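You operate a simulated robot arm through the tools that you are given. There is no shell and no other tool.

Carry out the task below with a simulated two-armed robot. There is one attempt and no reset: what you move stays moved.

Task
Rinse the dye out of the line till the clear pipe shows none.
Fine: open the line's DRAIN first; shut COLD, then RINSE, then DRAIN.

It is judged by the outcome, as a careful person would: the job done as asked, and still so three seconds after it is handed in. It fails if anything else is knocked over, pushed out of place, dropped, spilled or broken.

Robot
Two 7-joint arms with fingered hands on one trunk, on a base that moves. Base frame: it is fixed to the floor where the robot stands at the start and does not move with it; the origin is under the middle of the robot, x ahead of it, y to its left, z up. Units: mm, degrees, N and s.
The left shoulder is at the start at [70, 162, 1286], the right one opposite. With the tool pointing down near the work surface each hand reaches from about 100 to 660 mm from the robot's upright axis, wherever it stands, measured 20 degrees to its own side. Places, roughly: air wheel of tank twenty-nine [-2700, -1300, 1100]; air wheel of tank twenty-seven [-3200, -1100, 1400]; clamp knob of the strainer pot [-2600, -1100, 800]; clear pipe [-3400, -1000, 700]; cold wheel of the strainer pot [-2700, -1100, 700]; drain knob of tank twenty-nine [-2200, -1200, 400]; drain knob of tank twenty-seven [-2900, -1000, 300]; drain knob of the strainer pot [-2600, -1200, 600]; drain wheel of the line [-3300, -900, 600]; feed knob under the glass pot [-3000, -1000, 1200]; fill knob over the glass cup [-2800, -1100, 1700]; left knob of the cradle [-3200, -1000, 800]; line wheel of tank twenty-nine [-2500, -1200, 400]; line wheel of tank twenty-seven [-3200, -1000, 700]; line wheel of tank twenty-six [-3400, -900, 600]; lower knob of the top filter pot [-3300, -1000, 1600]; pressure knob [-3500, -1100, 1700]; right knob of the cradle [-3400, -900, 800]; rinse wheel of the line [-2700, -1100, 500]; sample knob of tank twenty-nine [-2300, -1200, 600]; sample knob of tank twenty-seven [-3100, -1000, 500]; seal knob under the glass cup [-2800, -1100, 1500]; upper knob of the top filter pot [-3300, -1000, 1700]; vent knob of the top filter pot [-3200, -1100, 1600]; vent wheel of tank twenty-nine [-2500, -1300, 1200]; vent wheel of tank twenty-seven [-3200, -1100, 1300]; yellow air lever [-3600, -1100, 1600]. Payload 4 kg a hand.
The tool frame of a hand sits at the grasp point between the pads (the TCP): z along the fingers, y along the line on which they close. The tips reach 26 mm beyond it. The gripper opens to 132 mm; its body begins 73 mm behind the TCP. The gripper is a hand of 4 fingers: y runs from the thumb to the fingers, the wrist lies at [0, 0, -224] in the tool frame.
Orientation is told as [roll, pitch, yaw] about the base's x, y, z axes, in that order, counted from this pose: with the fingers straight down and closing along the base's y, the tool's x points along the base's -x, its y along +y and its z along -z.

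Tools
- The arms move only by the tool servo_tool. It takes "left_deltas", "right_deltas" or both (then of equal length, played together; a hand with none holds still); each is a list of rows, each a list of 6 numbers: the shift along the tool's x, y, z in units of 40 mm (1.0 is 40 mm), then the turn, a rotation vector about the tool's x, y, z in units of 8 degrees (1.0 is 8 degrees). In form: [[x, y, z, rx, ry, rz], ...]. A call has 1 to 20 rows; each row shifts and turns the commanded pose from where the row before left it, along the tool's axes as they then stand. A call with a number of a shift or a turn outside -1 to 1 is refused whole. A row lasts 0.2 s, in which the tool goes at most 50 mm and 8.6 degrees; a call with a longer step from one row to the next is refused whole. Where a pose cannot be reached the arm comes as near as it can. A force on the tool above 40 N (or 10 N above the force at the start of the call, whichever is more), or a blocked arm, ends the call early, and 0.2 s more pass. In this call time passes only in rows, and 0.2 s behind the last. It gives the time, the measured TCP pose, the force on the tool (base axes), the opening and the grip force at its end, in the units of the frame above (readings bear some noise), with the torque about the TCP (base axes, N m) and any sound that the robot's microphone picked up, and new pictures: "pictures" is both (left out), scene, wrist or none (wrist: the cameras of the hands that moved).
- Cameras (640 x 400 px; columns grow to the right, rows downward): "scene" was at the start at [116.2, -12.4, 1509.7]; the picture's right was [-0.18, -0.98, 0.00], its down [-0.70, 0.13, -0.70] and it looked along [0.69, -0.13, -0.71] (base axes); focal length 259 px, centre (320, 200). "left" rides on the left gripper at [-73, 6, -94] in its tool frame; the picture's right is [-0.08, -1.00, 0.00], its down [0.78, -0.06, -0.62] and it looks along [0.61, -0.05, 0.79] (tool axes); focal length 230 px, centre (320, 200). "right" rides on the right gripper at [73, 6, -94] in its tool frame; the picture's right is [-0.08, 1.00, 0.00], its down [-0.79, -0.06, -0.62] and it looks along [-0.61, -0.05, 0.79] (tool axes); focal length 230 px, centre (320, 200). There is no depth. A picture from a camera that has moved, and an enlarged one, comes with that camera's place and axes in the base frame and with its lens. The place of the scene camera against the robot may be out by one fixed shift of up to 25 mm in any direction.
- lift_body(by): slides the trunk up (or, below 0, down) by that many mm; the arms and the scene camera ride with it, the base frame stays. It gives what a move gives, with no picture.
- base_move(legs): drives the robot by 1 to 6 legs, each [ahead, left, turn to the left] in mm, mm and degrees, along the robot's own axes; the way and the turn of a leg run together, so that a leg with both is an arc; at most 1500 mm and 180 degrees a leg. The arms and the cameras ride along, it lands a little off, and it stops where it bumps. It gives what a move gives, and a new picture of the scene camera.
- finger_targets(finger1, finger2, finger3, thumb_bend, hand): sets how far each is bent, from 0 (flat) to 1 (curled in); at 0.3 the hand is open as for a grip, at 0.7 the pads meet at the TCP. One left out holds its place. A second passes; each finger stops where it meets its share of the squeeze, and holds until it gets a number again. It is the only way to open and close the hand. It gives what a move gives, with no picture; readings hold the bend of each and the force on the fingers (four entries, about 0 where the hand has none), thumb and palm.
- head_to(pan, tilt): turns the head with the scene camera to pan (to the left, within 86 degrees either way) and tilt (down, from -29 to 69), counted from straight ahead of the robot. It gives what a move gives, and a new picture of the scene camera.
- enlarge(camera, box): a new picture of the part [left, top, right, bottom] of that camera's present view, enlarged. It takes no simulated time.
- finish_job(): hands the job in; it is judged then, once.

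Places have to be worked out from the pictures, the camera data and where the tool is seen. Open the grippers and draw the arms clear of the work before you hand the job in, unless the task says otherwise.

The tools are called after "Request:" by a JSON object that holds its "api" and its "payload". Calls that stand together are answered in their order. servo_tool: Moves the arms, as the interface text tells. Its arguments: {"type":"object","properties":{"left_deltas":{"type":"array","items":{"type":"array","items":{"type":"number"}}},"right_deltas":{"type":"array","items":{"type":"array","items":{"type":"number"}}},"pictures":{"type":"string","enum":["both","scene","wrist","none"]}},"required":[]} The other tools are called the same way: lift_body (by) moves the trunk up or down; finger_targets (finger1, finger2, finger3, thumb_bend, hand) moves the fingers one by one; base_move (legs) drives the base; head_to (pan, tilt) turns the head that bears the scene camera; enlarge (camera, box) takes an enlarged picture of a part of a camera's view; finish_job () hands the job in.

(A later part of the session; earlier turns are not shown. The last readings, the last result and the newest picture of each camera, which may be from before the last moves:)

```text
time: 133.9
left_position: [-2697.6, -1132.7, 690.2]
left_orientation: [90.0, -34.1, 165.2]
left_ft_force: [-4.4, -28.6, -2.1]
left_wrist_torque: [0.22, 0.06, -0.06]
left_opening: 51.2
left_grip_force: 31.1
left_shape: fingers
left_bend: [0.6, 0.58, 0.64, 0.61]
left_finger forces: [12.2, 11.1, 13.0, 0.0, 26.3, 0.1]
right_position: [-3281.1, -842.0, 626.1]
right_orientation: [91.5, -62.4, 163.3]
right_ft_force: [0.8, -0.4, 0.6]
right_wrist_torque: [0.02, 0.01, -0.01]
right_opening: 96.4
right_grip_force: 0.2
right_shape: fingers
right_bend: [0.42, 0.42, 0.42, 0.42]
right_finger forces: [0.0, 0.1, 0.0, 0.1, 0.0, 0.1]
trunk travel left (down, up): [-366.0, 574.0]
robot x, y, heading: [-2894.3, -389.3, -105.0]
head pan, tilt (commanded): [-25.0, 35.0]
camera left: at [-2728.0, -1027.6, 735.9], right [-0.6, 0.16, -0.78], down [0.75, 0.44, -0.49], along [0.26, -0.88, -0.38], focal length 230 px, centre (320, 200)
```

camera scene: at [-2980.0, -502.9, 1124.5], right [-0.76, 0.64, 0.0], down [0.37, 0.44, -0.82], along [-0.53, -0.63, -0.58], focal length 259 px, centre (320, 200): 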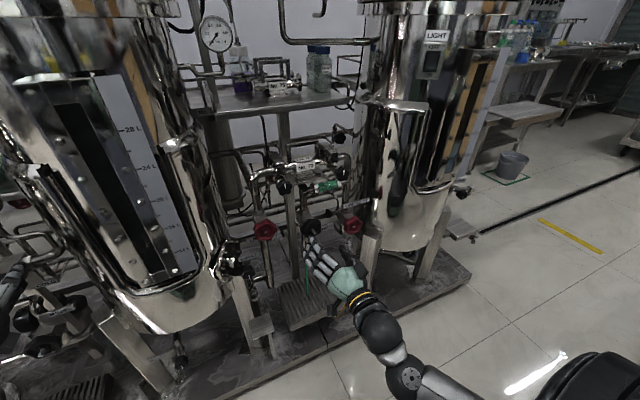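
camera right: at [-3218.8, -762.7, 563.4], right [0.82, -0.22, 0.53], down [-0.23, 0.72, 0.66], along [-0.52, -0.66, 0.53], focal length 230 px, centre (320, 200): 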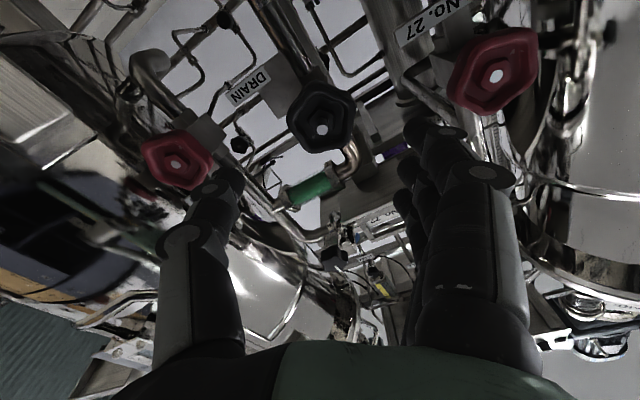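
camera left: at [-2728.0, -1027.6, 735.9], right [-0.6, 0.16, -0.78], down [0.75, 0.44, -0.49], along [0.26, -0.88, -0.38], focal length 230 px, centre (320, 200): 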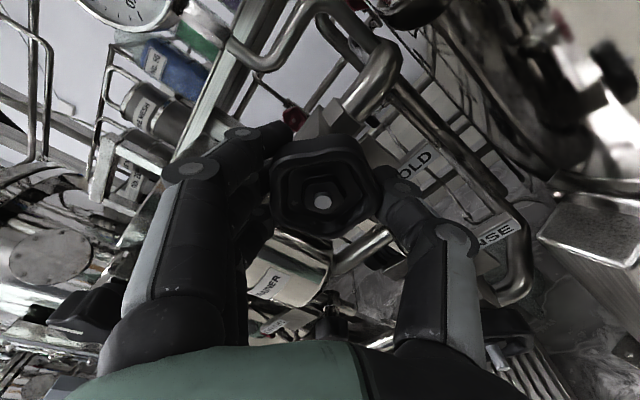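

96° back so far; I continue the remaining 32° and a little more, expecting the closing stop.

Request:
{"api": "servo_tool", "payload": {"left_deltas": [[0, 0, 0, 0, 0, 1], [0, 0, 0, 0, 0, 1], [0, 0, 0, 0, 0, 1], [0, 0, 0, 0, 0, 1]], "pictures": "none"}}

Request:
{"api": "servo_tool", "payload": {"left_deltas": [[0, 0, 0, 0, 0, 0.5], [0, 0, 0, 0, 0, 0.5], [0, 0, 0, 0, 0, 0.5], [0, 0, 0, 0, 0, 0.5]], "pictures": "both"}}

Request:
{"api": "enlarge", "payload": {"camera": "scene", "box": [250, 200, 410, 330]}}

Request:
{"api": "enlarge", "payload": {"camera": "left", "box": [160, 80, 480, 280]}}

```text
time: 134.9
left_position: [-2697.8, -1131.0, 691.2]
left_orientation: [90.0, -2.2, 165.2]
left_ft_force: [-4.0, -27.5, 3.8]
left_wrist_torque: [0.1, 0.12, 0.0]
left_opening: 51.1
left_grip_force: 30.8
left_shape: fingers
left_bend: [0.6, 0.58, 0.64, 0.61]
left_finger forces: [12.4, 11.5, 13.2, 0.1, 25.0, 0.0]
right_position: [-3282.3, -842.3, 624.6]
right_orientation: [91.3, -62.4, 163.0]
right_ft_force: [0.1, 0.1, -0.4]
right_wrist_torque: [0.02, -0.01, -0.03]
right_opening: 96.5
right_grip_force: 0.1
right_shape: fingers
right_bend: [0.42, 0.42, 0.42, 0.42]
right_finger forces: [0.0, 0.0, 0.0, 0.0, 0.1, 0.0]
trunk travel left (down, up): [-366.0, 574.0]
robot x, y, heading: [-2901.0, -388.5, -105.3]
head pan, tilt (commanded): [-25.0, 35.0]
```

```text
time: 135.9
left_position: [-2692.0, -1132.1, 692.0]
left_orientation: [90.0, 13.8, 165.5]
left_ft_force: [10.4, -32.1, 8.5]
left_wrist_torque: [0.49, 0.85, 0.28]
left_opening: 50.8
left_grip_force: 29.4
left_shape: fingers
left_bend: [0.59, 0.57, 0.65, 0.62]
left_finger forces: [10.4, 14.5, 16.9, 0.0, 17.2, 0.0]
right_position: [-3280.3, -842.8, 625.4]
right_orientation: [91.5, -62.4, 163.2]
right_ft_force: [-1.0, 0.6, -0.2]
right_wrist_torque: [-0.01, -0.01, 0.02]
right_opening: 96.2
right_grip_force: 0.1
right_shape: fingers
right_bend: [0.42, 0.42, 0.42, 0.42]
right_finger forces: [0.0, 0.0, 0.0, 0.0, 0.1, 0.0]
trunk travel left (down, up): [-366.0, 574.0]
robot x, y, heading: [-2893.6, -388.2, -105.2]
head pan, tilt (commanded): [-25.0, 35.0]
camera scene: at [-2977.3, -503.2, 1124.8], right [-0.77, 0.64, 0.0], down [0.37, 0.44, -0.82], along [-0.53, -0.63, -0.57], focal length 259 px, centre (320, 200)
camera left: at [-2739.1, -1024.6, 679.1], right [0.15, -0.04, -0.99], down [0.91, 0.4, 0.12], along [0.39, -0.91, 0.1], focal length 230 px, centre (320, 200)
```

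scene: 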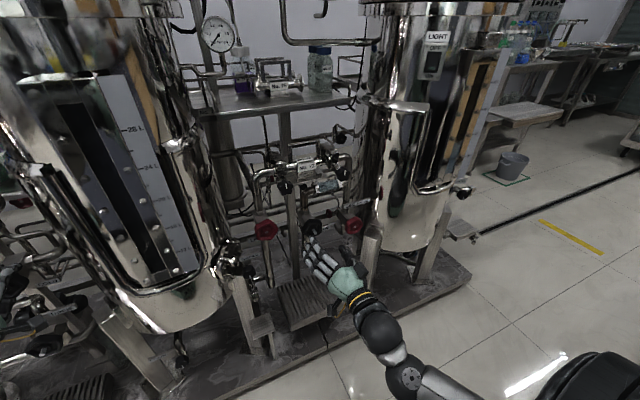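
left: 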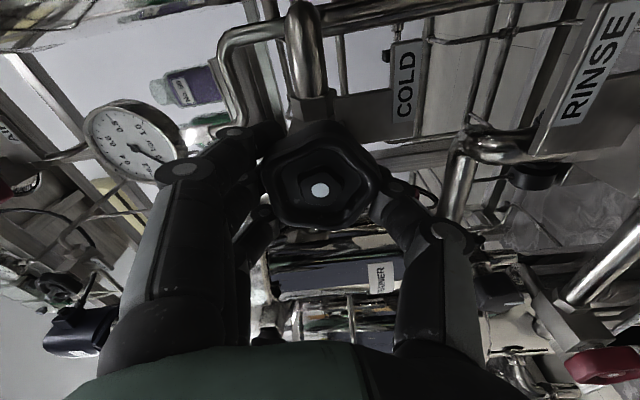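

```text
3.08 times, centred on (330, 265) of scene
camera zoom: at [-2977.3, -503.2, 1124.8], right [-0.77, 0.64, 0.0], down [0.37, 0.44, -0.82], along [-0.53, -0.63, -0.57], focal length 798 px, centre (289, 0)
```

zoom: 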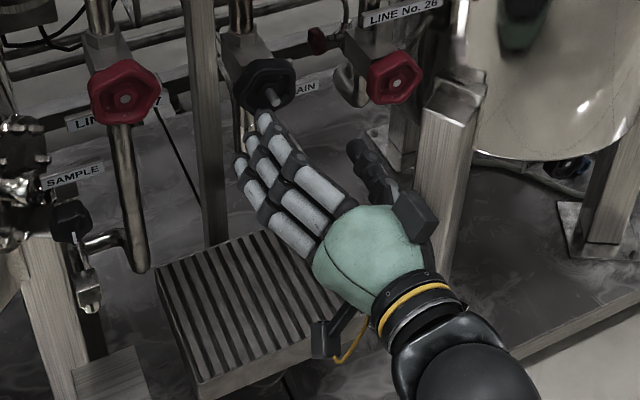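

```text
2.00 times, centred on (320, 180) of left
camera zoom: at [-2739.1, -1024.6, 679.1], right [0.15, -0.04, -0.99], down [0.91, 0.4, 0.12], along [0.39, -0.91, 0.1], focal length 460 px, centre (320, 240)
```

zoom: 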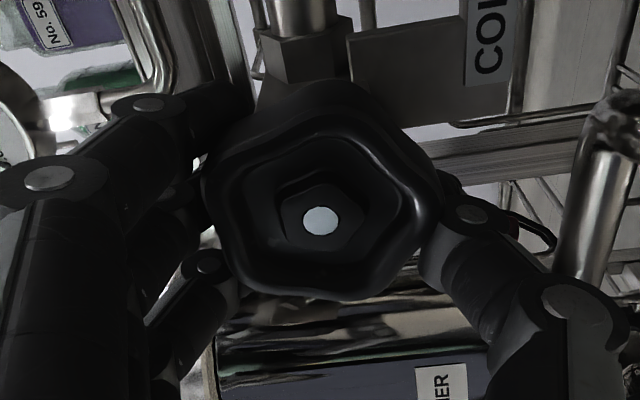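

COLD hit its closing stop (about 1 N·m), its spindle is flush and the stream has stopped. I release it and back off.

Request:
{"api": "finger_targets", "payload": {"hand": "left", "finger1": 0.42, "finger2": 0.42, "finger3": 0.42, "thumb_bend": 0.42}}

Request:
{"api": "servo_tool", "payload": {"left_deltas": [[0, 0, -0.6, 0, 0, 0], [0, 0, -0.6, 0, 0, 0], [0, 0, -0.6, 0, 0, 0], [0, 0, -0.6, 0, 0, 0], [0, 0, -0.6, 0, 0, 0]], "pictures": "wrist"}}

Request:
{"api": "head_to", "payload": {"pan": 28, "tilt": 38}}

Request:
{"api": "enlarge", "payload": {"camera": "scene", "box": [220, 130, 380, 230]}}

```text
time: 136.9
left_position: [-2697.3, -1129.5, 691.5]
left_orientation: [90.0, 13.7, 165.1]
left_ft_force: [0.7, -0.2, -0.1]
left_wrist_torque: [0.05, -0.02, 0.0]
left_opening: 96.5
left_grip_force: 0.0
left_shape: fingers
left_bend: [0.42, 0.42, 0.42, 0.42]
left_finger forces: [0.0, 0.1, 0.0, 0.0, 0.0, 0.0]
right_position: [-3281.1, -840.4, 625.4]
right_orientation: [91.7, -62.3, 162.9]
right_ft_force: [-0.1, -0.6, -0.3]
right_wrist_torque: [-0.02, 0.01, -0.01]
right_opening: 96.1
right_grip_force: 0.0
right_shape: fingers
right_bend: [0.42, 0.42, 0.42, 0.42]
right_finger forces: [0.1, 0.1, 0.0, 0.1, 0.0, 0.1]
trunk travel left (down, up): [-366.0, 574.0]
robot x, y, heading: [-2896.4, -387.4, -105.0]
head pan, tilt (commanded): [-25.0, 35.0]
```

```text
time: 138.1
left_position: [-2668.2, -1015.2, 691.5]
left_orientation: [90.1, 13.8, 165.2]
left_ft_force: [0.3, 0.0, -0.1]
left_wrist_torque: [0.03, 0.0, 0.04]
left_opening: 96.4
left_grip_force: 0.1
left_shape: fingers
left_bend: [0.42, 0.42, 0.42, 0.42]
left_finger forces: [0.0, 0.0, 0.1, 0.0, 0.0, 0.0]
right_position: [-3280.7, -841.3, 625.6]
right_orientation: [91.8, -62.3, 162.9]
right_ft_force: [-0.2, -0.1, 0.7]
right_wrist_torque: [0.0, -0.01, -0.02]
right_opening: 96.3
right_grip_force: 0.0
right_shape: fingers
right_bend: [0.42, 0.42, 0.42, 0.42]
right_finger forces: [0.0, 0.0, 0.1, 0.0, 0.0, 0.1]
trunk travel left (down, up): [-366.0, 574.0]
robot x, y, heading: [-2894.5, -385.2, -105.2]
head pan, tilt (commanded): [-25.0, 35.0]
camera left: at [-2712.6, -906.3, 678.3], right [0.16, -0.04, -0.99], down [0.91, 0.4, 0.13], along [0.39, -0.92, 0.1], focal length 230 px, centre (320, 200)
```

left: 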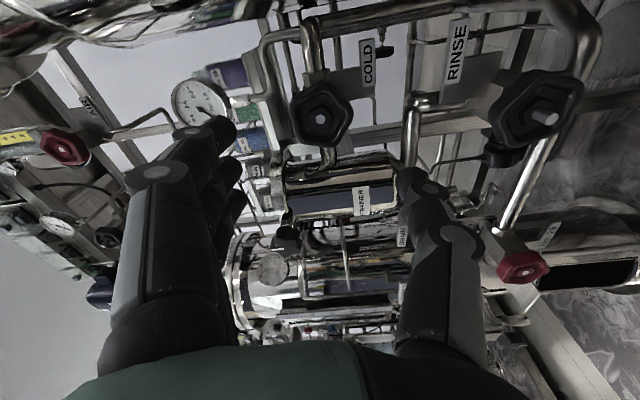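

```text
time: 139.3
left_position: [-2667.5, -1015.6, 690.8]
left_orientation: [90.1, 13.9, 165.0]
left_ft_force: [0.0, -0.5, -0.2]
left_wrist_torque: [0.0, 0.01, -0.01]
left_opening: 96.5
left_grip_force: 0.1
left_shape: fingers
left_bend: [0.42, 0.42, 0.42, 0.42]
left_finger forces: [0.0, 0.1, 0.1, 0.0, 0.0, 0.0]
right_position: [-3280.9, -841.6, 625.1]
right_orientation: [91.7, -62.3, 162.9]
right_ft_force: [0.1, 1.3, 0.3]
right_wrist_torque: [0.01, -0.01, -0.02]
right_opening: 96.3
right_grip_force: 0.0
right_shape: fingers
right_bend: [0.42, 0.42, 0.42, 0.42]
right_finger forces: [0.1, 0.0, 0.0, 0.0, 0.0, 0.0]
trunk travel left (down, up): [-366.0, 574.0]
robot x, y, heading: [-2895.5, -387.9, -105.1]
head pan, tilt (commanded): [28.0, 38.0]
camera scene: at [-2902.8, -517.6, 1120.3], right [-0.97, -0.22, 0.0], down [-0.14, 0.6, -0.79], along [0.18, -0.77, -0.62], focal length 259 px, centre (320, 200)
```

scene: 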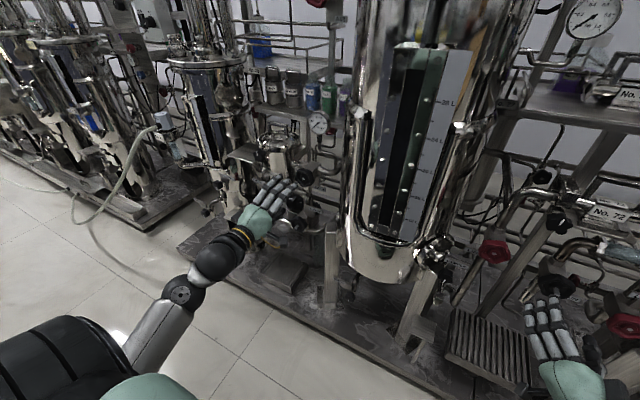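

```text
4.00 times, centred on (300, 180) of scene
camera zoom: at [-2902.8, -517.6, 1120.3], right [-0.97, -0.22, 0.0], down [-0.14, 0.6, -0.79], along [0.18, -0.77, -0.62], focal length 1037 px, centre (400, 280)
```

zoom: 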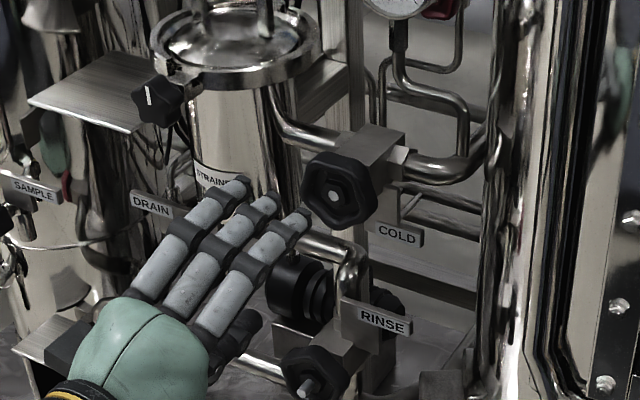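

COLD is shut (flush). Next RINSE: I roll the left hand to -56° so I can close RINSE in one stroke, then lower it in front of the wheel.

Request:
{"api": "servo_tool", "payload": {"left_deltas": [[0, 0, 0, 0, 0, -1], [0, 0, 0, 0, 0, -1], [0, 0, 0, 0, 0, -1], [0, 0, 0, 0, 0, -1], [0, 0, 0, 0, 0, -1], [0, 0, 0, 0, 0, -1], [0, 0, 0, 0, 0, -1], [0, 0, 0, 0, 0, -1], [0, 0, 0, 0, 0, -1], [0, 0, 0, 0, 0, -1], [0, 0, 0, 0, 0, -1], [0, 0, 0, 0, 0, -1], [0, 0, 0, 0, 0, -1], [0, 0, 0, 0, 0, -1], [0, 0, 0, 0, 0, -1], [0, 0, 0, 0, 0, -1], [0, 0, 0, 0, 0, -1], [0, 0, 0, 0, 0, -1], [0, 0, 0, 0, 0, -1], [0, 0, 0, 0, 0, -1]], "pictures": "none"}}

Request:
{"api": "servo_tool", "payload": {"left_deltas": [[0.422, 0.782, 0, 0, 0, 0], [0.422, 0.782, 0, 0, 0, 0], [0.422, 0.782, 0, 0, 0, 0], [0.422, 0.782, 0, 0, 0, 0], [0.422, 0.782, 0, 0, 0, 0]], "pictures": "both"}}

```text
time: 143.5
left_position: [-2666.2, -1014.5, 690.2]
left_orientation: [-90.0, -33.6, -15.0]
left_ft_force: [0.3, 0.0, 0.8]
left_wrist_torque: [-0.02, -0.01, -0.02]
left_opening: 96.5
left_grip_force: 0.1
left_shape: fingers
left_bend: [0.42, 0.42, 0.42, 0.42]
left_finger forces: [0.1, 0.1, 0.0, 0.1, 0.0, 0.1]
right_position: [-3282.3, -840.8, 626.4]
right_orientation: [91.7, -62.3, 163.0]
right_ft_force: [-0.3, 0.2, -0.9]
right_wrist_torque: [-0.02, -0.04, -0.01]
right_opening: 96.3
right_grip_force: 0.1
right_shape: fingers
right_bend: [0.42, 0.42, 0.42, 0.42]
right_finger forces: [0.0, 0.0, 0.0, 0.1, 0.1, 0.0]
trunk travel left (down, up): [-366.0, 574.0]
robot x, y, heading: [-2891.9, -388.6, -105.0]
head pan, tilt (commanded): [28.0, 38.0]
```

```text
time: 144.7
left_position: [-2651.0, -1017.9, 513.4]
left_orientation: [-90.0, -33.8, -14.8]
left_ft_force: [0.5, 0.3, 0.1]
left_wrist_torque: [0.03, 0.02, 0.04]
left_opening: 96.5
left_grip_force: 0.1
left_shape: fingers
left_bend: [0.42, 0.42, 0.42, 0.42]
left_finger forces: [0.0, 0.0, 0.1, 0.0, 0.0, 0.1]
right_position: [-3281.4, -841.0, 626.7]
right_orientation: [91.8, -62.4, 162.9]
right_ft_force: [-0.1, -0.2, 0.0]
right_wrist_torque: [-0.02, 0.0, -0.01]
right_opening: 96.4
right_grip_force: 0.0
right_shape: fingers
right_bend: [0.42, 0.42, 0.42, 0.42]
right_finger forces: [0.0, 0.0, 0.0, 0.0, 0.0, 0.0]
trunk travel left (down, up): [-366.0, 574.0]
robot x, y, heading: [-2894.7, -388.8, -105.1]
head pan, tilt (commanded): [28.0, 38.0]
camera scene: at [-2902.6, -517.6, 1120.3], right [-0.97, -0.22, 0.0], down [-0.14, 0.6, -0.79], along [0.18, -0.77, -0.62], focal length 259 px, centre (320, 200)
camera left: at [-2564.3, -944.5, 549.3], right [-0.47, 0.13, 0.87], down [-0.5, 0.77, -0.39], along [-0.72, -0.62, -0.3], focal length 230 px, centre (320, 200)
```

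scene: 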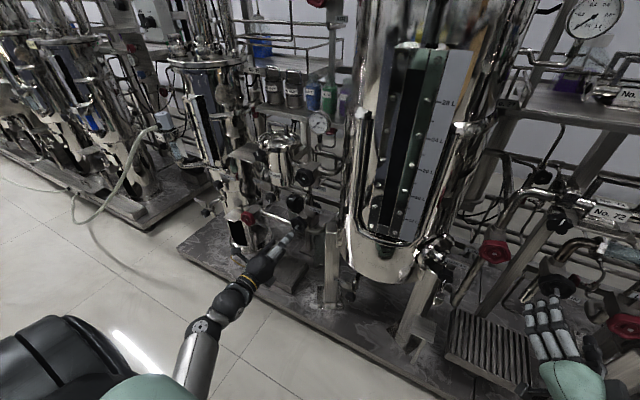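
left: 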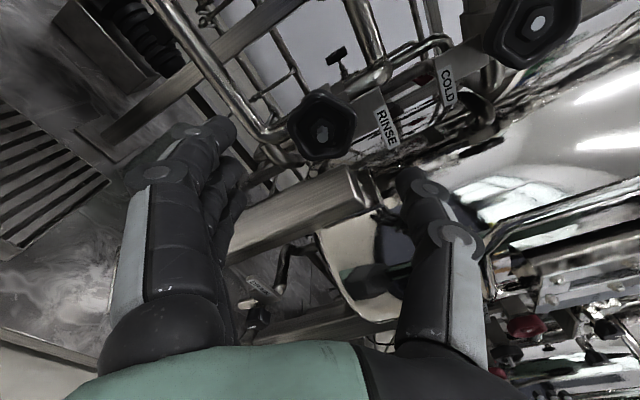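

Aligned with RINSE again, about 101 mm away. I advance to the earlier grip pose.

Request:
{"api": "servo_tool", "payload": {"left_deltas": [[-0.04, 0.03, 0.5, 0, 0, 0], [0, 0, 0.5, 0, 0, 0], [0, 0, 0.5, 0, 0, 0], [0, 0, 0.5, 0, 0, 0], [0, 0, 0.5, 0, 0, 0]], "pictures": "wrist"}}

Request:
{"api": "finger_targets", "payload": {"hand": "left", "finger1": 0.72, "finger2": 0.72, "finger3": 0.72, "thumb_bend": 0.72}}

Request:
{"api": "enlarge", "payload": {"camera": "left", "box": [160, 80, 480, 280]}}

```text
time: 145.9
left_position: [-2673.5, -1116.2, 512.8]
left_orientation: [-90.0, -33.8, -14.9]
left_ft_force: [0.1, 0.2, 0.6]
left_wrist_torque: [0.01, 0.02, 0.02]
left_opening: 96.7
left_grip_force: 0.1
left_shape: fingers
left_bend: [0.42, 0.42, 0.42, 0.42]
left_finger forces: [0.1, 0.0, 0.1, 0.0, 0.0, 0.0]
right_position: [-3281.2, -840.4, 626.4]
right_orientation: [91.7, -62.4, 162.9]
right_ft_force: [-0.9, 0.5, -0.1]
right_wrist_torque: [-0.02, 0.02, 0.01]
right_opening: 96.4
right_grip_force: 0.1
right_shape: fingers
right_bend: [0.42, 0.42, 0.42, 0.42]
right_finger forces: [0.0, 0.0, 0.0, 0.0, 0.0, 0.0]
trunk travel left (down, up): [-366.0, 574.0]
robot x, y, heading: [-2894.4, -385.5, -104.9]
head pan, tilt (commanded): [28.0, 38.0]
camera left: at [-2588.2, -1043.8, 548.7], right [-0.47, 0.13, 0.87], down [-0.5, 0.77, -0.39], along [-0.72, -0.62, -0.3], focal length 230 px, centre (320, 200)
```

left: 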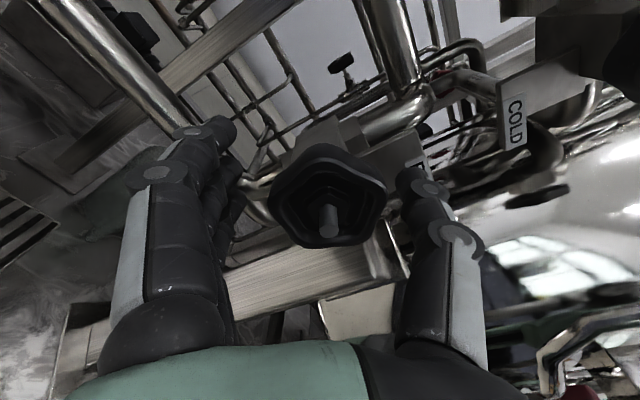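

```text
time: 146.9
left_position: [-2676.1, -1117.7, 515.1]
left_orientation: [-90.2, -33.9, -14.9]
left_ft_force: [-7.4, -19.5, 8.5]
left_wrist_torque: [-0.04, -0.06, -0.01]
left_opening: 37.5
left_grip_force: 26.5
left_shape: fingers
left_bend: [0.69, 0.59, 0.67, 0.62]
left_finger forces: [6.2, 9.7, 8.6, 0.1, 28.4, 0.0]
right_position: [-3281.6, -840.5, 624.5]
right_orientation: [91.8, -62.4, 162.9]
right_ft_force: [-0.2, 0.3, -0.2]
right_wrist_torque: [-0.02, -0.01, 0.05]
right_opening: 96.4
right_grip_force: 0.1
right_shape: fingers
right_bend: [0.42, 0.42, 0.42, 0.42]
right_finger forces: [0.0, 0.0, 0.1, 0.1, 0.0, 0.0]
trunk travel left (down, up): [-366.0, 574.0]
robot x, y, heading: [-2895.3, -388.4, -105.1]
head pan, tilt (commanded): [28.0, 38.0]
```

```text
2.00 times, centred on (320, 180) of left
camera zoom: at [-2589.6, -1044.6, 550.4], right [-0.47, 0.13, 0.87], down [-0.5, 0.77, -0.39], along [-0.72, -0.62, -0.3], focal length 460 px, centre (320, 240)
```

zoom: 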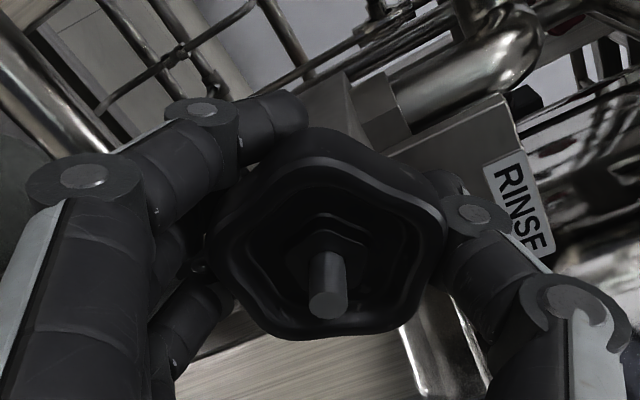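

RINSE is gripped again. I close it clockwise.

Request:
{"api": "servo_tool", "payload": {"left_deltas": [[0, 0, 0, 0, 0, 1], [0, 0, 0, 0, 0, 1], [0, 0, 0, 0, 0, 1], [0, 0, 0, 0, 0, 1], [0, 0, 0, 0, 0, 1], [0, 0, 0, 0, 0, 1], [0, 0, 0, 0, 0, 1], [0, 0, 0, 0, 0, 1], [0, 0, 0, 0, 0, 1], [0, 0, 0, 0, 0, 1], [0, 0, 0, 0, 0, 1], [0, 0, 0, 0, 0, 1]], "pictures": "wrist"}}

Request:
{"api": "servo_tool", "payload": {"left_deltas": [[0, 0, 0, 0, 0, 1], [0, 0, 0, 0, 0, 1], [0, 0, 0, 0, 0, 1], [0, 0, 0, 0, 0, 1], [0, 0, 0, 0, 0, 1]], "pictures": "wrist"}}

```text
time: 149.5
left_position: [-2678.7, -1117.8, 516.5]
left_orientation: [90.5, -49.9, 164.4]
left_ft_force: [-26.3, -18.8, 16.4]
left_wrist_torque: [-0.01, 0.29, -0.2]
left_opening: 38.2
left_grip_force: 27.5
left_shape: fingers
left_bend: [0.69, 0.6, 0.68, 0.62]
left_finger forces: [12.1, 11.9, 6.2, 0.0, 25.4, 0.1]
right_position: [-3283.0, -840.7, 627.1]
right_orientation: [91.7, -62.2, 162.8]
right_ft_force: [0.0, -0.7, 0.8]
right_wrist_torque: [0.0, 0.03, -0.01]
right_opening: 96.3
right_grip_force: 0.0
right_shape: fingers
right_bend: [0.42, 0.42, 0.42, 0.42]
right_finger forces: [0.1, 0.0, 0.0, 0.1, 0.0, 0.0]
trunk travel left (down, up): [-366.0, 574.0]
robot x, y, heading: [-2893.8, -388.4, -105.1]
head pan, tilt (commanded): [28.0, 38.0]
camera left: at [-2694.0, -1015.7, 576.4], right [-0.78, 0.21, -0.58], down [0.6, 0.47, -0.64], along [0.14, -0.86, -0.5], focal length 230 px, centre (320, 200)
```

left: 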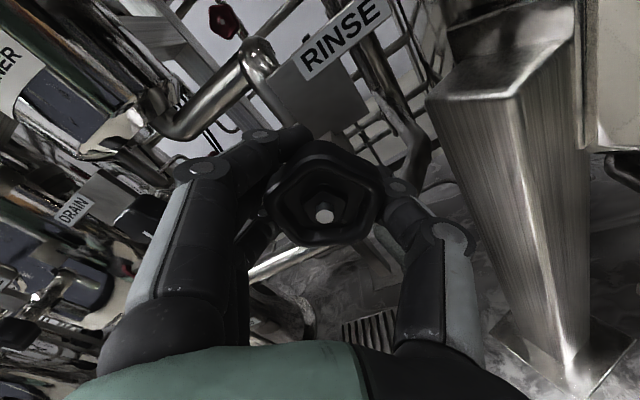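

```text
time: 150.7
left_position: [-2679.2, -1116.0, 515.0]
left_orientation: [90.0, -9.9, 164.6]
left_ft_force: [-30.2, -17.1, 10.5]
left_wrist_torque: [-0.02, 0.25, -0.39]
left_opening: 39.3
left_grip_force: 26.0
left_shape: fingers
left_bend: [0.68, 0.59, 0.68, 0.62]
left_finger forces: [9.3, 13.1, 7.1, 0.0, 21.5, 0.0]
right_position: [-3283.4, -839.9, 625.5]
right_orientation: [91.7, -62.2, 162.9]
right_ft_force: [0.6, 0.4, 0.6]
right_wrist_torque: [-0.02, -0.03, 0.03]
right_opening: 96.4
right_grip_force: 0.0
right_shape: fingers
right_bend: [0.42, 0.42, 0.42, 0.42]
right_finger forces: [0.0, 0.0, 0.0, 0.1, 0.0, 0.0]
trunk travel left (down, up): [-366.0, 574.0]
robot x, y, heading: [-2895.1, -386.2, -105.0]
head pan, tilt (commanded): [28.0, 38.0]
camera left: at [-2721.8, -1007.8, 533.4], right [-0.24, 0.07, -0.97], down [0.9, 0.39, -0.2], along [0.37, -0.92, -0.15], focal length 230 px, centre (320, 200)
```

left: 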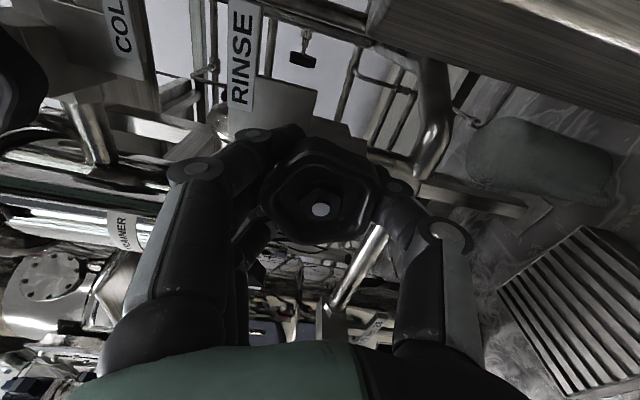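

RINSE has come back 136°. I finish the last few degrees to the closing stop, easing a little sideways to relieve the side load.

Request:
{"api": "servo_tool", "payload": {"left_deltas": [[-0.1, 0, 0, 0, 0, 0.5], [0, 0, 0, 0, 0, 0.5], [0, 0, 0, 0, 0, 0.5], [0, 0, 0, 0, 0, 0.5], [0, 0, 0, 0, 0, 0.5], [0, 0, 0, 0, 0, 0.5]], "pictures": "wrist"}}

Request:
{"api": "enlarge", "payload": {"camera": "left", "box": [160, 80, 480, 280]}}

```text
time: 152.1
left_position: [-2679.1, -1116.6, 514.2]
left_orientation: [90.0, 13.8, 165.0]
left_ft_force: [-21.6, -22.0, 5.1]
left_wrist_torque: [0.06, 0.07, -0.21]
left_opening: 37.7
left_grip_force: 25.7
left_shape: fingers
left_bend: [0.68, 0.58, 0.67, 0.62]
left_finger forces: [7.9, 13.9, 9.4, 0.0, 20.8, 0.0]
right_position: [-3282.3, -841.5, 624.8]
right_orientation: [91.6, -62.2, 163.1]
right_ft_force: [-0.1, 0.1, 0.0]
right_wrist_torque: [0.0, -0.01, 0.01]
right_opening: 96.6
right_grip_force: 0.0
right_shape: fingers
right_bend: [0.42, 0.42, 0.42, 0.42]
right_finger forces: [0.0, 0.1, 0.1, 0.0, 0.0, 0.1]
trunk travel left (down, up): [-366.0, 574.0]
robot x, y, heading: [-2895.5, -386.6, -104.9]
head pan, tilt (commanded): [28.0, 38.0]
camera left: at [-2724.3, -1007.7, 502.2], right [0.16, -0.04, -0.99], down [0.91, 0.4, 0.13], along [0.38, -0.92, 0.1], focal length 230 px, centre (320, 200)
```

left: 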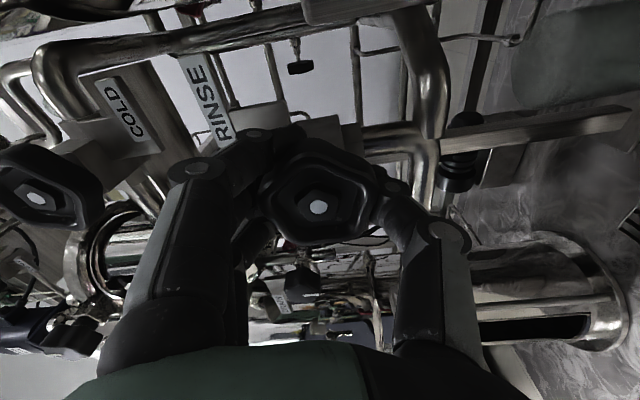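

```text
2.00 times, centred on (320, 180) of left
camera zoom: at [-2724.3, -1007.7, 502.2], right [0.16, -0.04, -0.99], down [0.91, 0.4, 0.13], along [0.38, -0.92, 0.1], focal length 460 px, centre (320, 240)
```

zoom: 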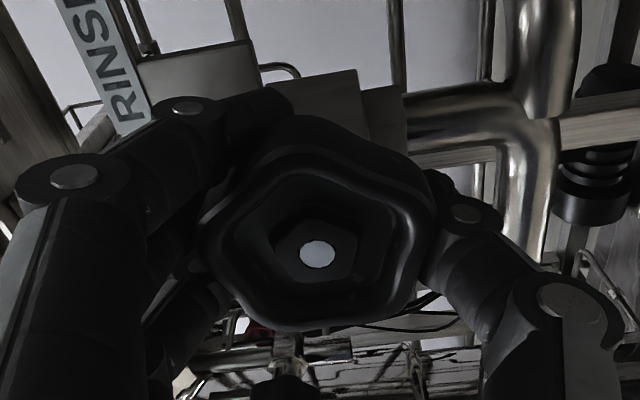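

No firm stop felt yet (torque only 0.2 N·m); I continue a bit further until it seats.

Request:
{"api": "servo_tool", "payload": {"left_deltas": [[0, 0, 0, 0, 0, 0.5], [0, 0, 0, 0, 0, 0.5], [0, 0, 0, 0, 0, 0.5], [0, 0, 0, 0, 0, 0.5]], "pictures": "wrist"}}

Request:
{"api": "enlarge", "payload": {"camera": "scene", "box": [220, 150, 380, 250]}}

```text
time: 153.1
left_position: [-2675.3, -1117.0, 514.2]
left_orientation: [90.1, 29.9, 165.3]
left_ft_force: [-8.8, -23.6, 4.9]
left_wrist_torque: [0.68, 1.22, -0.05]
left_opening: 41.9
left_grip_force: 31.5
left_shape: fingers
left_bend: [0.66, 0.57, 0.67, 0.63]
left_finger forces: [9.1, 13.4, 15.4, 0.1, 25.3, 0.1]
right_position: [-3281.7, -841.7, 625.9]
right_orientation: [91.6, -62.3, 163.1]
right_ft_force: [0.5, -0.3, -0.8]
right_wrist_torque: [-0.01, 0.01, 0.01]
right_opening: 96.3
right_grip_force: 0.2
right_shape: fingers
right_bend: [0.42, 0.42, 0.42, 0.42]
right_finger forces: [0.0, 0.0, 0.0, 0.0, 0.1, 0.1]
trunk travel left (down, up): [-366.0, 574.0]
robot x, y, heading: [-2896.6, -387.3, -105.2]
head pan, tilt (commanded): [28.0, 38.0]
camera left: at [-2715.8, -1010.1, 482.9], right [0.42, -0.11, -0.9], down [0.84, 0.42, 0.34], along [0.34, -0.9, 0.27], focal length 230 px, centre (320, 200)
```

left: 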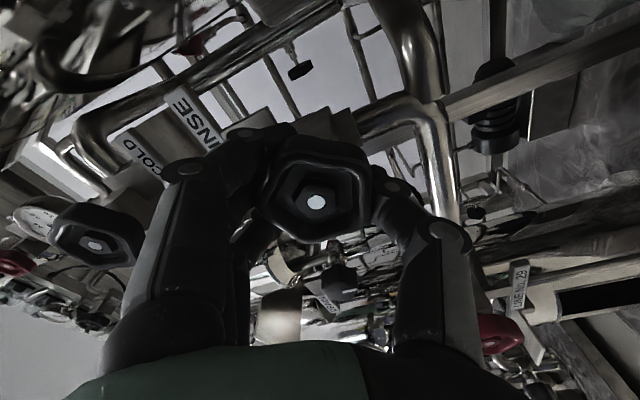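

```text
4.00 times, centred on (300, 200) of scene
camera zoom: at [-2903.1, -518.8, 1120.2], right [-0.97, -0.22, 0.0], down [-0.14, 0.6, -0.79], along [0.18, -0.77, -0.62], focal length 1037 px, centre (400, 200)
```

zoom: 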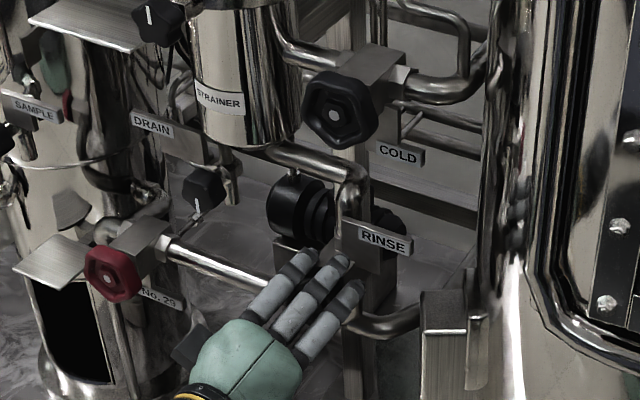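

RINSE is seated (1.4 N·m at the stop). I release and back off, rolling the wrist back a bit first so the arm has room.

Request:
{"api": "finger_targets", "payload": {"hand": "left", "finger1": 0.4, "finger2": 0.4, "finger3": 0.4, "thumb_bend": 0.4}}

Request:
{"api": "servo_tool", "payload": {"left_deltas": [[0, 0, -0.4, 0, 0, 0], [0, 0, -0.5, 0, 0, 0], [0, 0, -0.5, 0, 0, -1], [0, 0, -0.5, 0, 0, -1], [0, 0, -0.5, 0, 0, -1], [0, 0, -0.5, 0, 0, -1], [0, 0, 0, 0, 0, -1], [0, 0, 0, 0, 0, -1], [0, 0, 0, 0, 0, -1], [0, 0, 0, 0, 0, -1]], "pictures": "both"}}

Request:
{"api": "enlarge", "payload": {"camera": "scene", "box": [220, 150, 380, 250]}}

```text
time: 154.1
left_position: [-2679.2, -1115.6, 515.2]
left_orientation: [90.1, 29.7, 165.1]
left_ft_force: [0.1, -0.2, -0.5]
left_wrist_torque: [-0.02, -0.01, 0.03]
left_opening: 102.9
left_grip_force: 0.1
left_shape: fingers
left_bend: [0.4, 0.4, 0.4, 0.4]
left_finger forces: [0.0, 0.0, 0.1, 0.0, 0.0, 0.0]
right_position: [-3280.3, -841.0, 626.1]
right_orientation: [91.7, -62.4, 162.9]
right_ft_force: [1.2, 1.0, -0.3]
right_wrist_torque: [-0.02, -0.01, -0.01]
right_opening: 96.6
right_grip_force: 0.2
right_shape: fingers
right_bend: [0.42, 0.42, 0.42, 0.42]
right_finger forces: [0.1, 0.0, 0.1, 0.1, 0.0, 0.1]
trunk travel left (down, up): [-366.0, 574.0]
robot x, y, heading: [-2896.0, -387.1, -105.2]
head pan, tilt (commanded): [28.0, 38.0]
```

```text
time: 156.3
left_position: [-2647.9, -1002.7, 514.2]
left_orientation: [90.1, -34.5, 165.1]
left_ft_force: [-0.2, 0.3, -1.0]
left_wrist_torque: [0.02, -0.01, -0.02]
left_opening: 103.1
left_grip_force: 0.1
left_shape: fingers
left_bend: [0.4, 0.4, 0.4, 0.4]
left_finger forces: [0.0, 0.0, 0.1, 0.1, 0.0, 0.1]
right_position: [-3281.6, -840.9, 627.5]
right_orientation: [91.6, -62.2, 163.0]
right_ft_force: [0.3, -0.3, -0.3]
right_wrist_torque: [0.0, -0.03, 0.04]
right_opening: 96.7
right_grip_force: 0.0
right_shape: fingers
right_bend: [0.42, 0.42, 0.42, 0.42]
right_finger forces: [0.0, 0.0, 0.0, 0.0, 0.0, 0.0]
trunk travel left (down, up): [-366.0, 574.0]
robot x, y, heading: [-2895.3, -388.8, -105.2]
head pan, tilt (commanded): [28.0, 38.0]
camera scene: at [-2902.7, -517.5, 1120.3], right [-0.97, -0.22, 0.0], down [-0.14, 0.6, -0.79], along [0.18, -0.77, -0.62], focal length 259 px, centre (320, 200)
camera left: at [-2678.3, -899.0, 560.3], right [-0.61, 0.16, -0.78], down [0.75, 0.44, -0.49], along [0.26, -0.88, -0.39], focal length 230 px, centre (320, 200)
```

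scene: 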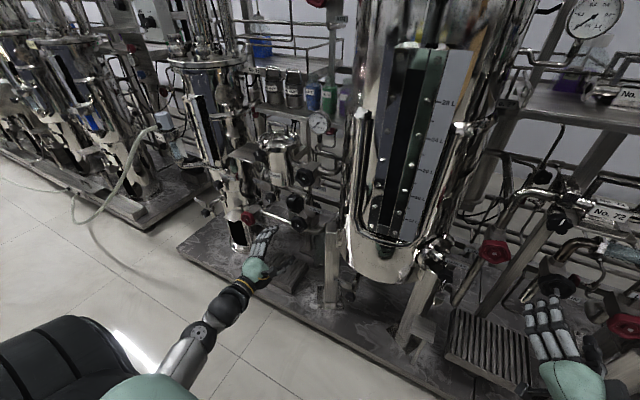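
left: 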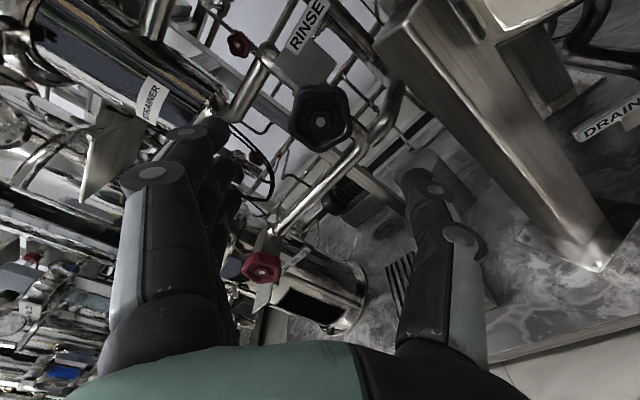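

```text
4.00 times, centred on (300, 200) of scene
camera zoom: at [-2902.7, -517.5, 1120.3], right [-0.97, -0.22, 0.0], down [-0.14, 0.6, -0.79], along [0.18, -0.77, -0.62], focal length 1037 px, centre (400, 200)
```

zoom: 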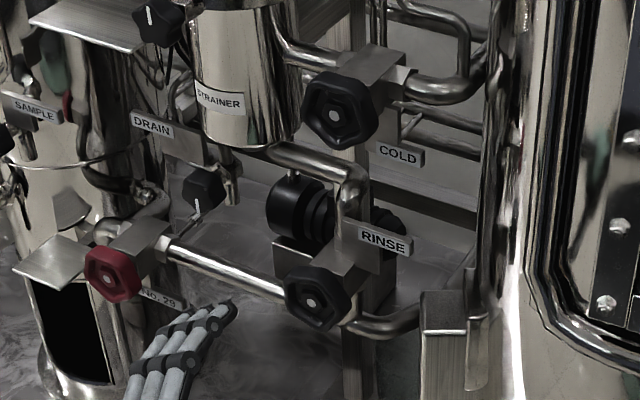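

COLD and RINSE are both shut and flush. Now DRAIN: I look right again and roll the right hand to about -68° so it can close clockwise.

Request:
{"api": "head_to", "payload": {"pan": -25, "tilt": 35}}

Request:
{"api": "enlarge", "payload": {"camera": "scene", "box": [270, 165, 370, 240]}}

Request:
{"api": "servo_tool", "payload": {"right_deltas": [[0, 0, 0, 0, 0, -1], [0, 0, 0, 0, 0, -1], [0, 0, 0, 0, 0, -1], [0, 0, 0, 0, 0, -1], [0, 0, 0, 0, 0, -1], [0, 0, 0, 0, 0, -1], [0, 0, 0, 0, 0, -1], [0, 0, 0, 0, 0, -1], [0, 0, 0, 0, 0, -1], [0, 0, 0, 0, 0, -1], [0, 0, 0, 0, 0, -1]], "pictures": "both"}}

```text
time: 157.5
left_position: [-2647.9, -1003.6, 513.7]
left_orientation: [90.1, -34.2, 165.0]
left_ft_force: [-0.1, -0.5, -0.8]
left_wrist_torque: [0.0, -0.01, -0.02]
left_opening: 103.0
left_grip_force: 0.1
left_shape: fingers
left_bend: [0.4, 0.4, 0.4, 0.4]
left_finger forces: [0.1, 0.1, 0.0, 0.0, 0.0, 0.1]
right_position: [-3281.4, -841.3, 626.6]
right_orientation: [91.6, -62.4, 162.8]
right_ft_force: [-0.1, 0.9, 0.6]
right_wrist_torque: [-0.03, 0.0, 0.03]
right_opening: 96.3
right_grip_force: 0.1
right_shape: fingers
right_bend: [0.42, 0.42, 0.42, 0.42]
right_finger forces: [0.0, 0.0, 0.1, 0.0, 0.0, 0.0]
trunk travel left (down, up): [-366.0, 574.0]
robot x, y, heading: [-2894.5, -387.3, -105.1]
head pan, tilt (commanded): [-25.0, 35.0]
camera scene: at [-2978.7, -500.8, 1124.9], right [-0.77, 0.64, 0.0], down [0.37, 0.44, -0.82], along [-0.53, -0.63, -0.57], focal length 259 px, centre (320, 200)
```

scene: 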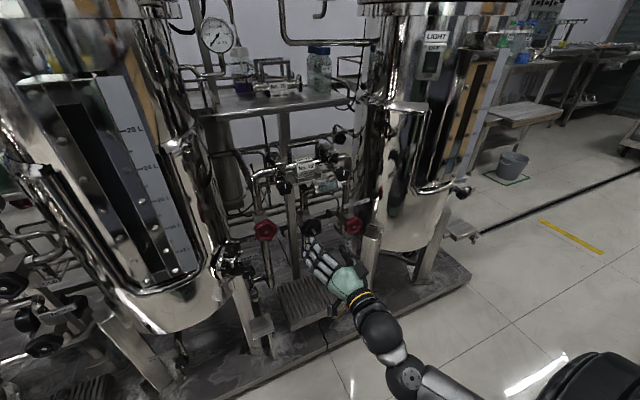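

```text
5.33 times, centred on (320, 202) of scene
camera zoom: at [-2978.7, -500.8, 1124.9], right [-0.77, 0.64, 0.0], down [0.37, 0.44, -0.82], along [-0.53, -0.63, -0.57], focal length 1382 px, centre (320, 187)
```

zoom: 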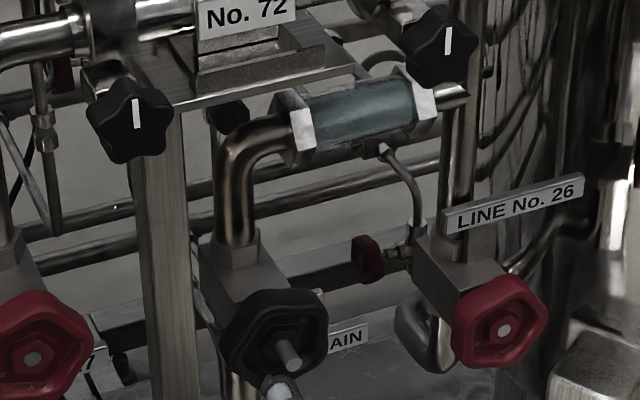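

```text
time: 159.9
left_position: [-2648.7, -1004.9, 515.0]
left_orientation: [90.1, -34.2, 165.0]
left_ft_force: [-0.7, -0.8, 0.3]
left_wrist_torque: [0.0, 0.0, 0.0]
left_opening: 103.2
left_grip_force: 0.1
left_shape: fingers
left_bend: [0.4, 0.4, 0.4, 0.4]
left_finger forces: [0.0, 0.0, 0.0, 0.0, 0.0, 0.0]
right_position: [-3281.7, -841.1, 625.1]
right_orientation: [-91.1, -29.5, -15.1]
right_ft_force: [-0.9, 0.2, 0.1]
right_wrist_torque: [-0.01, -0.03, -0.02]
right_opening: 96.2
right_grip_force: 0.1
right_shape: fingers
right_bend: [0.42, 0.42, 0.42, 0.42]
right_finger forces: [0.0, 0.0, 0.0, 0.1, 0.0, 0.0]
trunk travel left (down, up): [-366.0, 574.0]
robot x, y, heading: [-2894.0, -388.3, -105.1]
head pan, tilt (commanded): [-25.0, 35.0]
camera scene: at [-2978.7, -500.8, 1124.9], right [-0.77, 0.64, 0.0], down [0.37, 0.44, -0.82], along [-0.53, -0.63, -0.57], focal length 259 px, centre (320, 200)
camera right: at [-3315.2, -737.1, 584.1], right [0.53, -0.16, -0.83], down [0.8, 0.42, 0.43], along [0.28, -0.89, 0.35], focal length 230 px, centre (320, 200)
```

scene: 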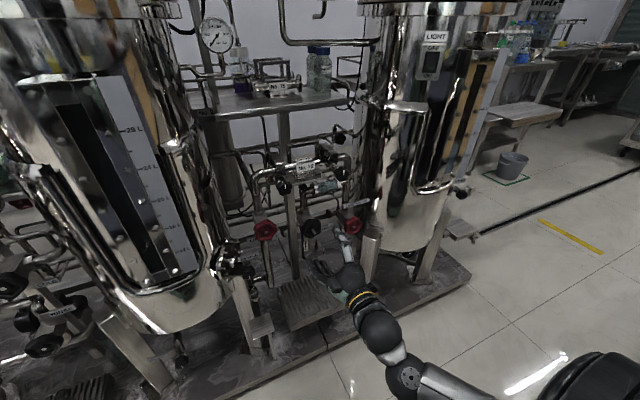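
right: 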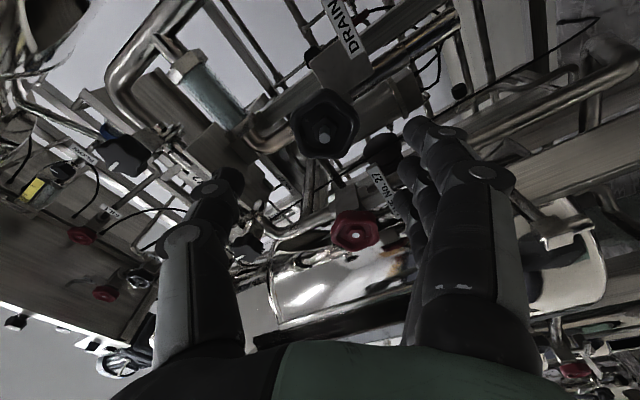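

The clear pipe shows only clear water. I advance the right hand onto DRAIN and grip.

Request:
{"api": "servo_tool", "payload": {"right_deltas": [[-0.05, 0.03, 0.5, 0, 0, 0], [-0.05, 0.03, 0.5, 0, 0, 0], [0, 0, 0.5, 0, 0, 0], [0, 0, 0.5, 0, 0, 0], [0, 0, 0.45, 0, 0, 0]], "pictures": "wrist"}}

```text
time: 161.1
left_position: [-2647.6, -1003.8, 514.6]
left_orientation: [89.9, -34.2, 165.1]
left_ft_force: [-0.5, -0.6, 0.4]
left_wrist_torque: [-0.01, 0.0, 0.01]
left_opening: 103.2
left_grip_force: 0.1
left_shape: fingers
left_bend: [0.4, 0.4, 0.4, 0.4]
left_finger forces: [0.0, 0.1, 0.0, 0.0, 0.1, 0.1]
right_position: [-3302.9, -937.7, 628.5]
right_orientation: [-90.9, -29.6, -15.1]
right_ft_force: [0.2, 0.3, -0.1]
right_wrist_torque: [-0.02, -0.01, -0.02]
right_opening: 96.2
right_grip_force: 0.0
right_shape: fingers
right_bend: [0.42, 0.42, 0.42, 0.42]
right_finger forces: [0.0, 0.0, 0.0, 0.0, 0.0, 0.1]
trunk travel left (down, up): [-366.0, 574.0]
robot x, y, heading: [-2896.5, -387.3, -105.2]
head pan, tilt (commanded): [-25.0, 35.0]
camera right: at [-3337.1, -832.2, 586.5], right [0.54, -0.16, -0.83], down [0.8, 0.42, 0.43], along [0.28, -0.89, 0.36], focal length 230 px, centre (320, 200)
```

right: 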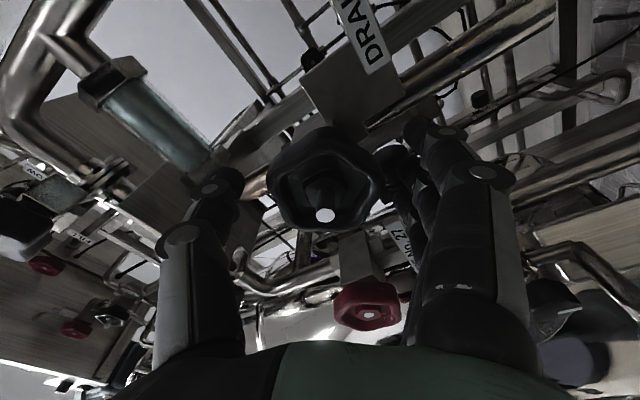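

Centred within a few millimetres (slightly high); I drop it 3.5 mm and close the fingers.

Request:
{"api": "servo_tool", "payload": {"right_deltas": [[0.04, 0.08, 0, 0, 0, 0]], "pictures": "none"}}

Request:
{"api": "finger_targets", "payload": {"hand": "right", "finger1": 0.72, "finger2": 0.72, "finger3": 0.72, "thumb_bend": 0.72}}

Request:
{"api": "enlarge", "payload": {"camera": "right", "box": [160, 80, 480, 280]}}

```text
time: 161.5
left_position: [-2647.7, -1003.5, 514.1]
left_orientation: [90.1, -34.3, 165.1]
left_ft_force: [0.7, -0.3, 1.0]
left_wrist_torque: [-0.03, -0.02, -0.03]
left_opening: 103.1
left_grip_force: 0.0
left_shape: fingers
left_bend: [0.4, 0.4, 0.4, 0.4]
left_finger forces: [0.1, 0.0, 0.0, 0.0, 0.1, 0.0]
right_position: [-3302.4, -936.7, 623.7]
right_orientation: [-90.9, -29.6, -15.1]
right_ft_force: [-0.4, 0.0, -0.3]
right_wrist_torque: [-0.01, 0.0, 0.01]
right_opening: 96.5
right_grip_force: 0.0
right_shape: fingers
right_bend: [0.42, 0.42, 0.42, 0.42]
right_finger forces: [0.1, 0.0, 0.0, 0.0, 0.2, 0.1]
trunk travel left (down, up): [-366.0, 574.0]
robot x, y, heading: [-2893.0, -388.1, -105.1]
head pan, tilt (commanded): [-25.0, 35.0]
```

```text
time: 162.5
left_position: [-2647.6, -1005.8, 514.2]
left_orientation: [90.0, -34.2, 165.1]
left_ft_force: [-0.5, 0.2, 0.3]
left_wrist_torque: [0.0, 0.0, -0.02]
left_opening: 103.0
left_grip_force: 0.0
left_shape: fingers
left_bend: [0.4, 0.4, 0.4, 0.4]
left_finger forces: [0.1, 0.0, 0.1, 0.1, 0.0, 0.0]
right_position: [-3302.8, -937.0, 624.1]
right_orientation: [-90.8, -29.6, -15.0]
right_ft_force: [-2.1, -13.7, 0.8]
right_wrist_torque: [-0.1, 0.12, -0.02]
right_opening: 45.7
right_grip_force: 26.0
right_shape: fingers
right_bend: [0.63, 0.57, 0.62, 0.61]
right_finger forces: [8.8, 9.2, 8.9, 0.0, 25.3, 0.0]
trunk travel left (down, up): [-366.0, 574.0]
robot x, y, heading: [-2896.2, -390.7, -104.9]
head pan, tilt (commanded): [-25.0, 35.0]
```

```text
2.00 times, centred on (320, 180) of right
camera zoom: at [-3336.7, -833.0, 582.2], right [0.54, -0.16, -0.83], down [0.8, 0.42, 0.43], along [0.28, -0.89, 0.36], focal length 460 px, centre (320, 240)
```

zoom: 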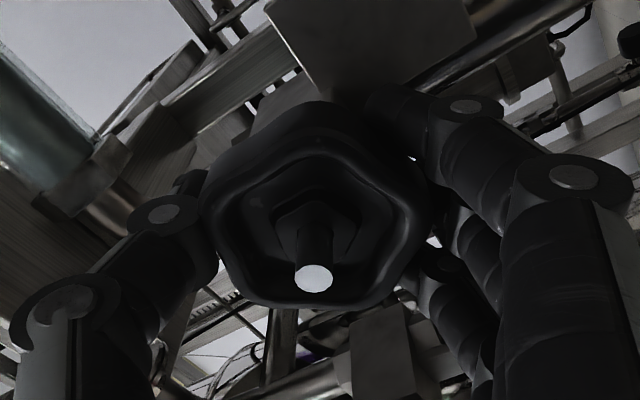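

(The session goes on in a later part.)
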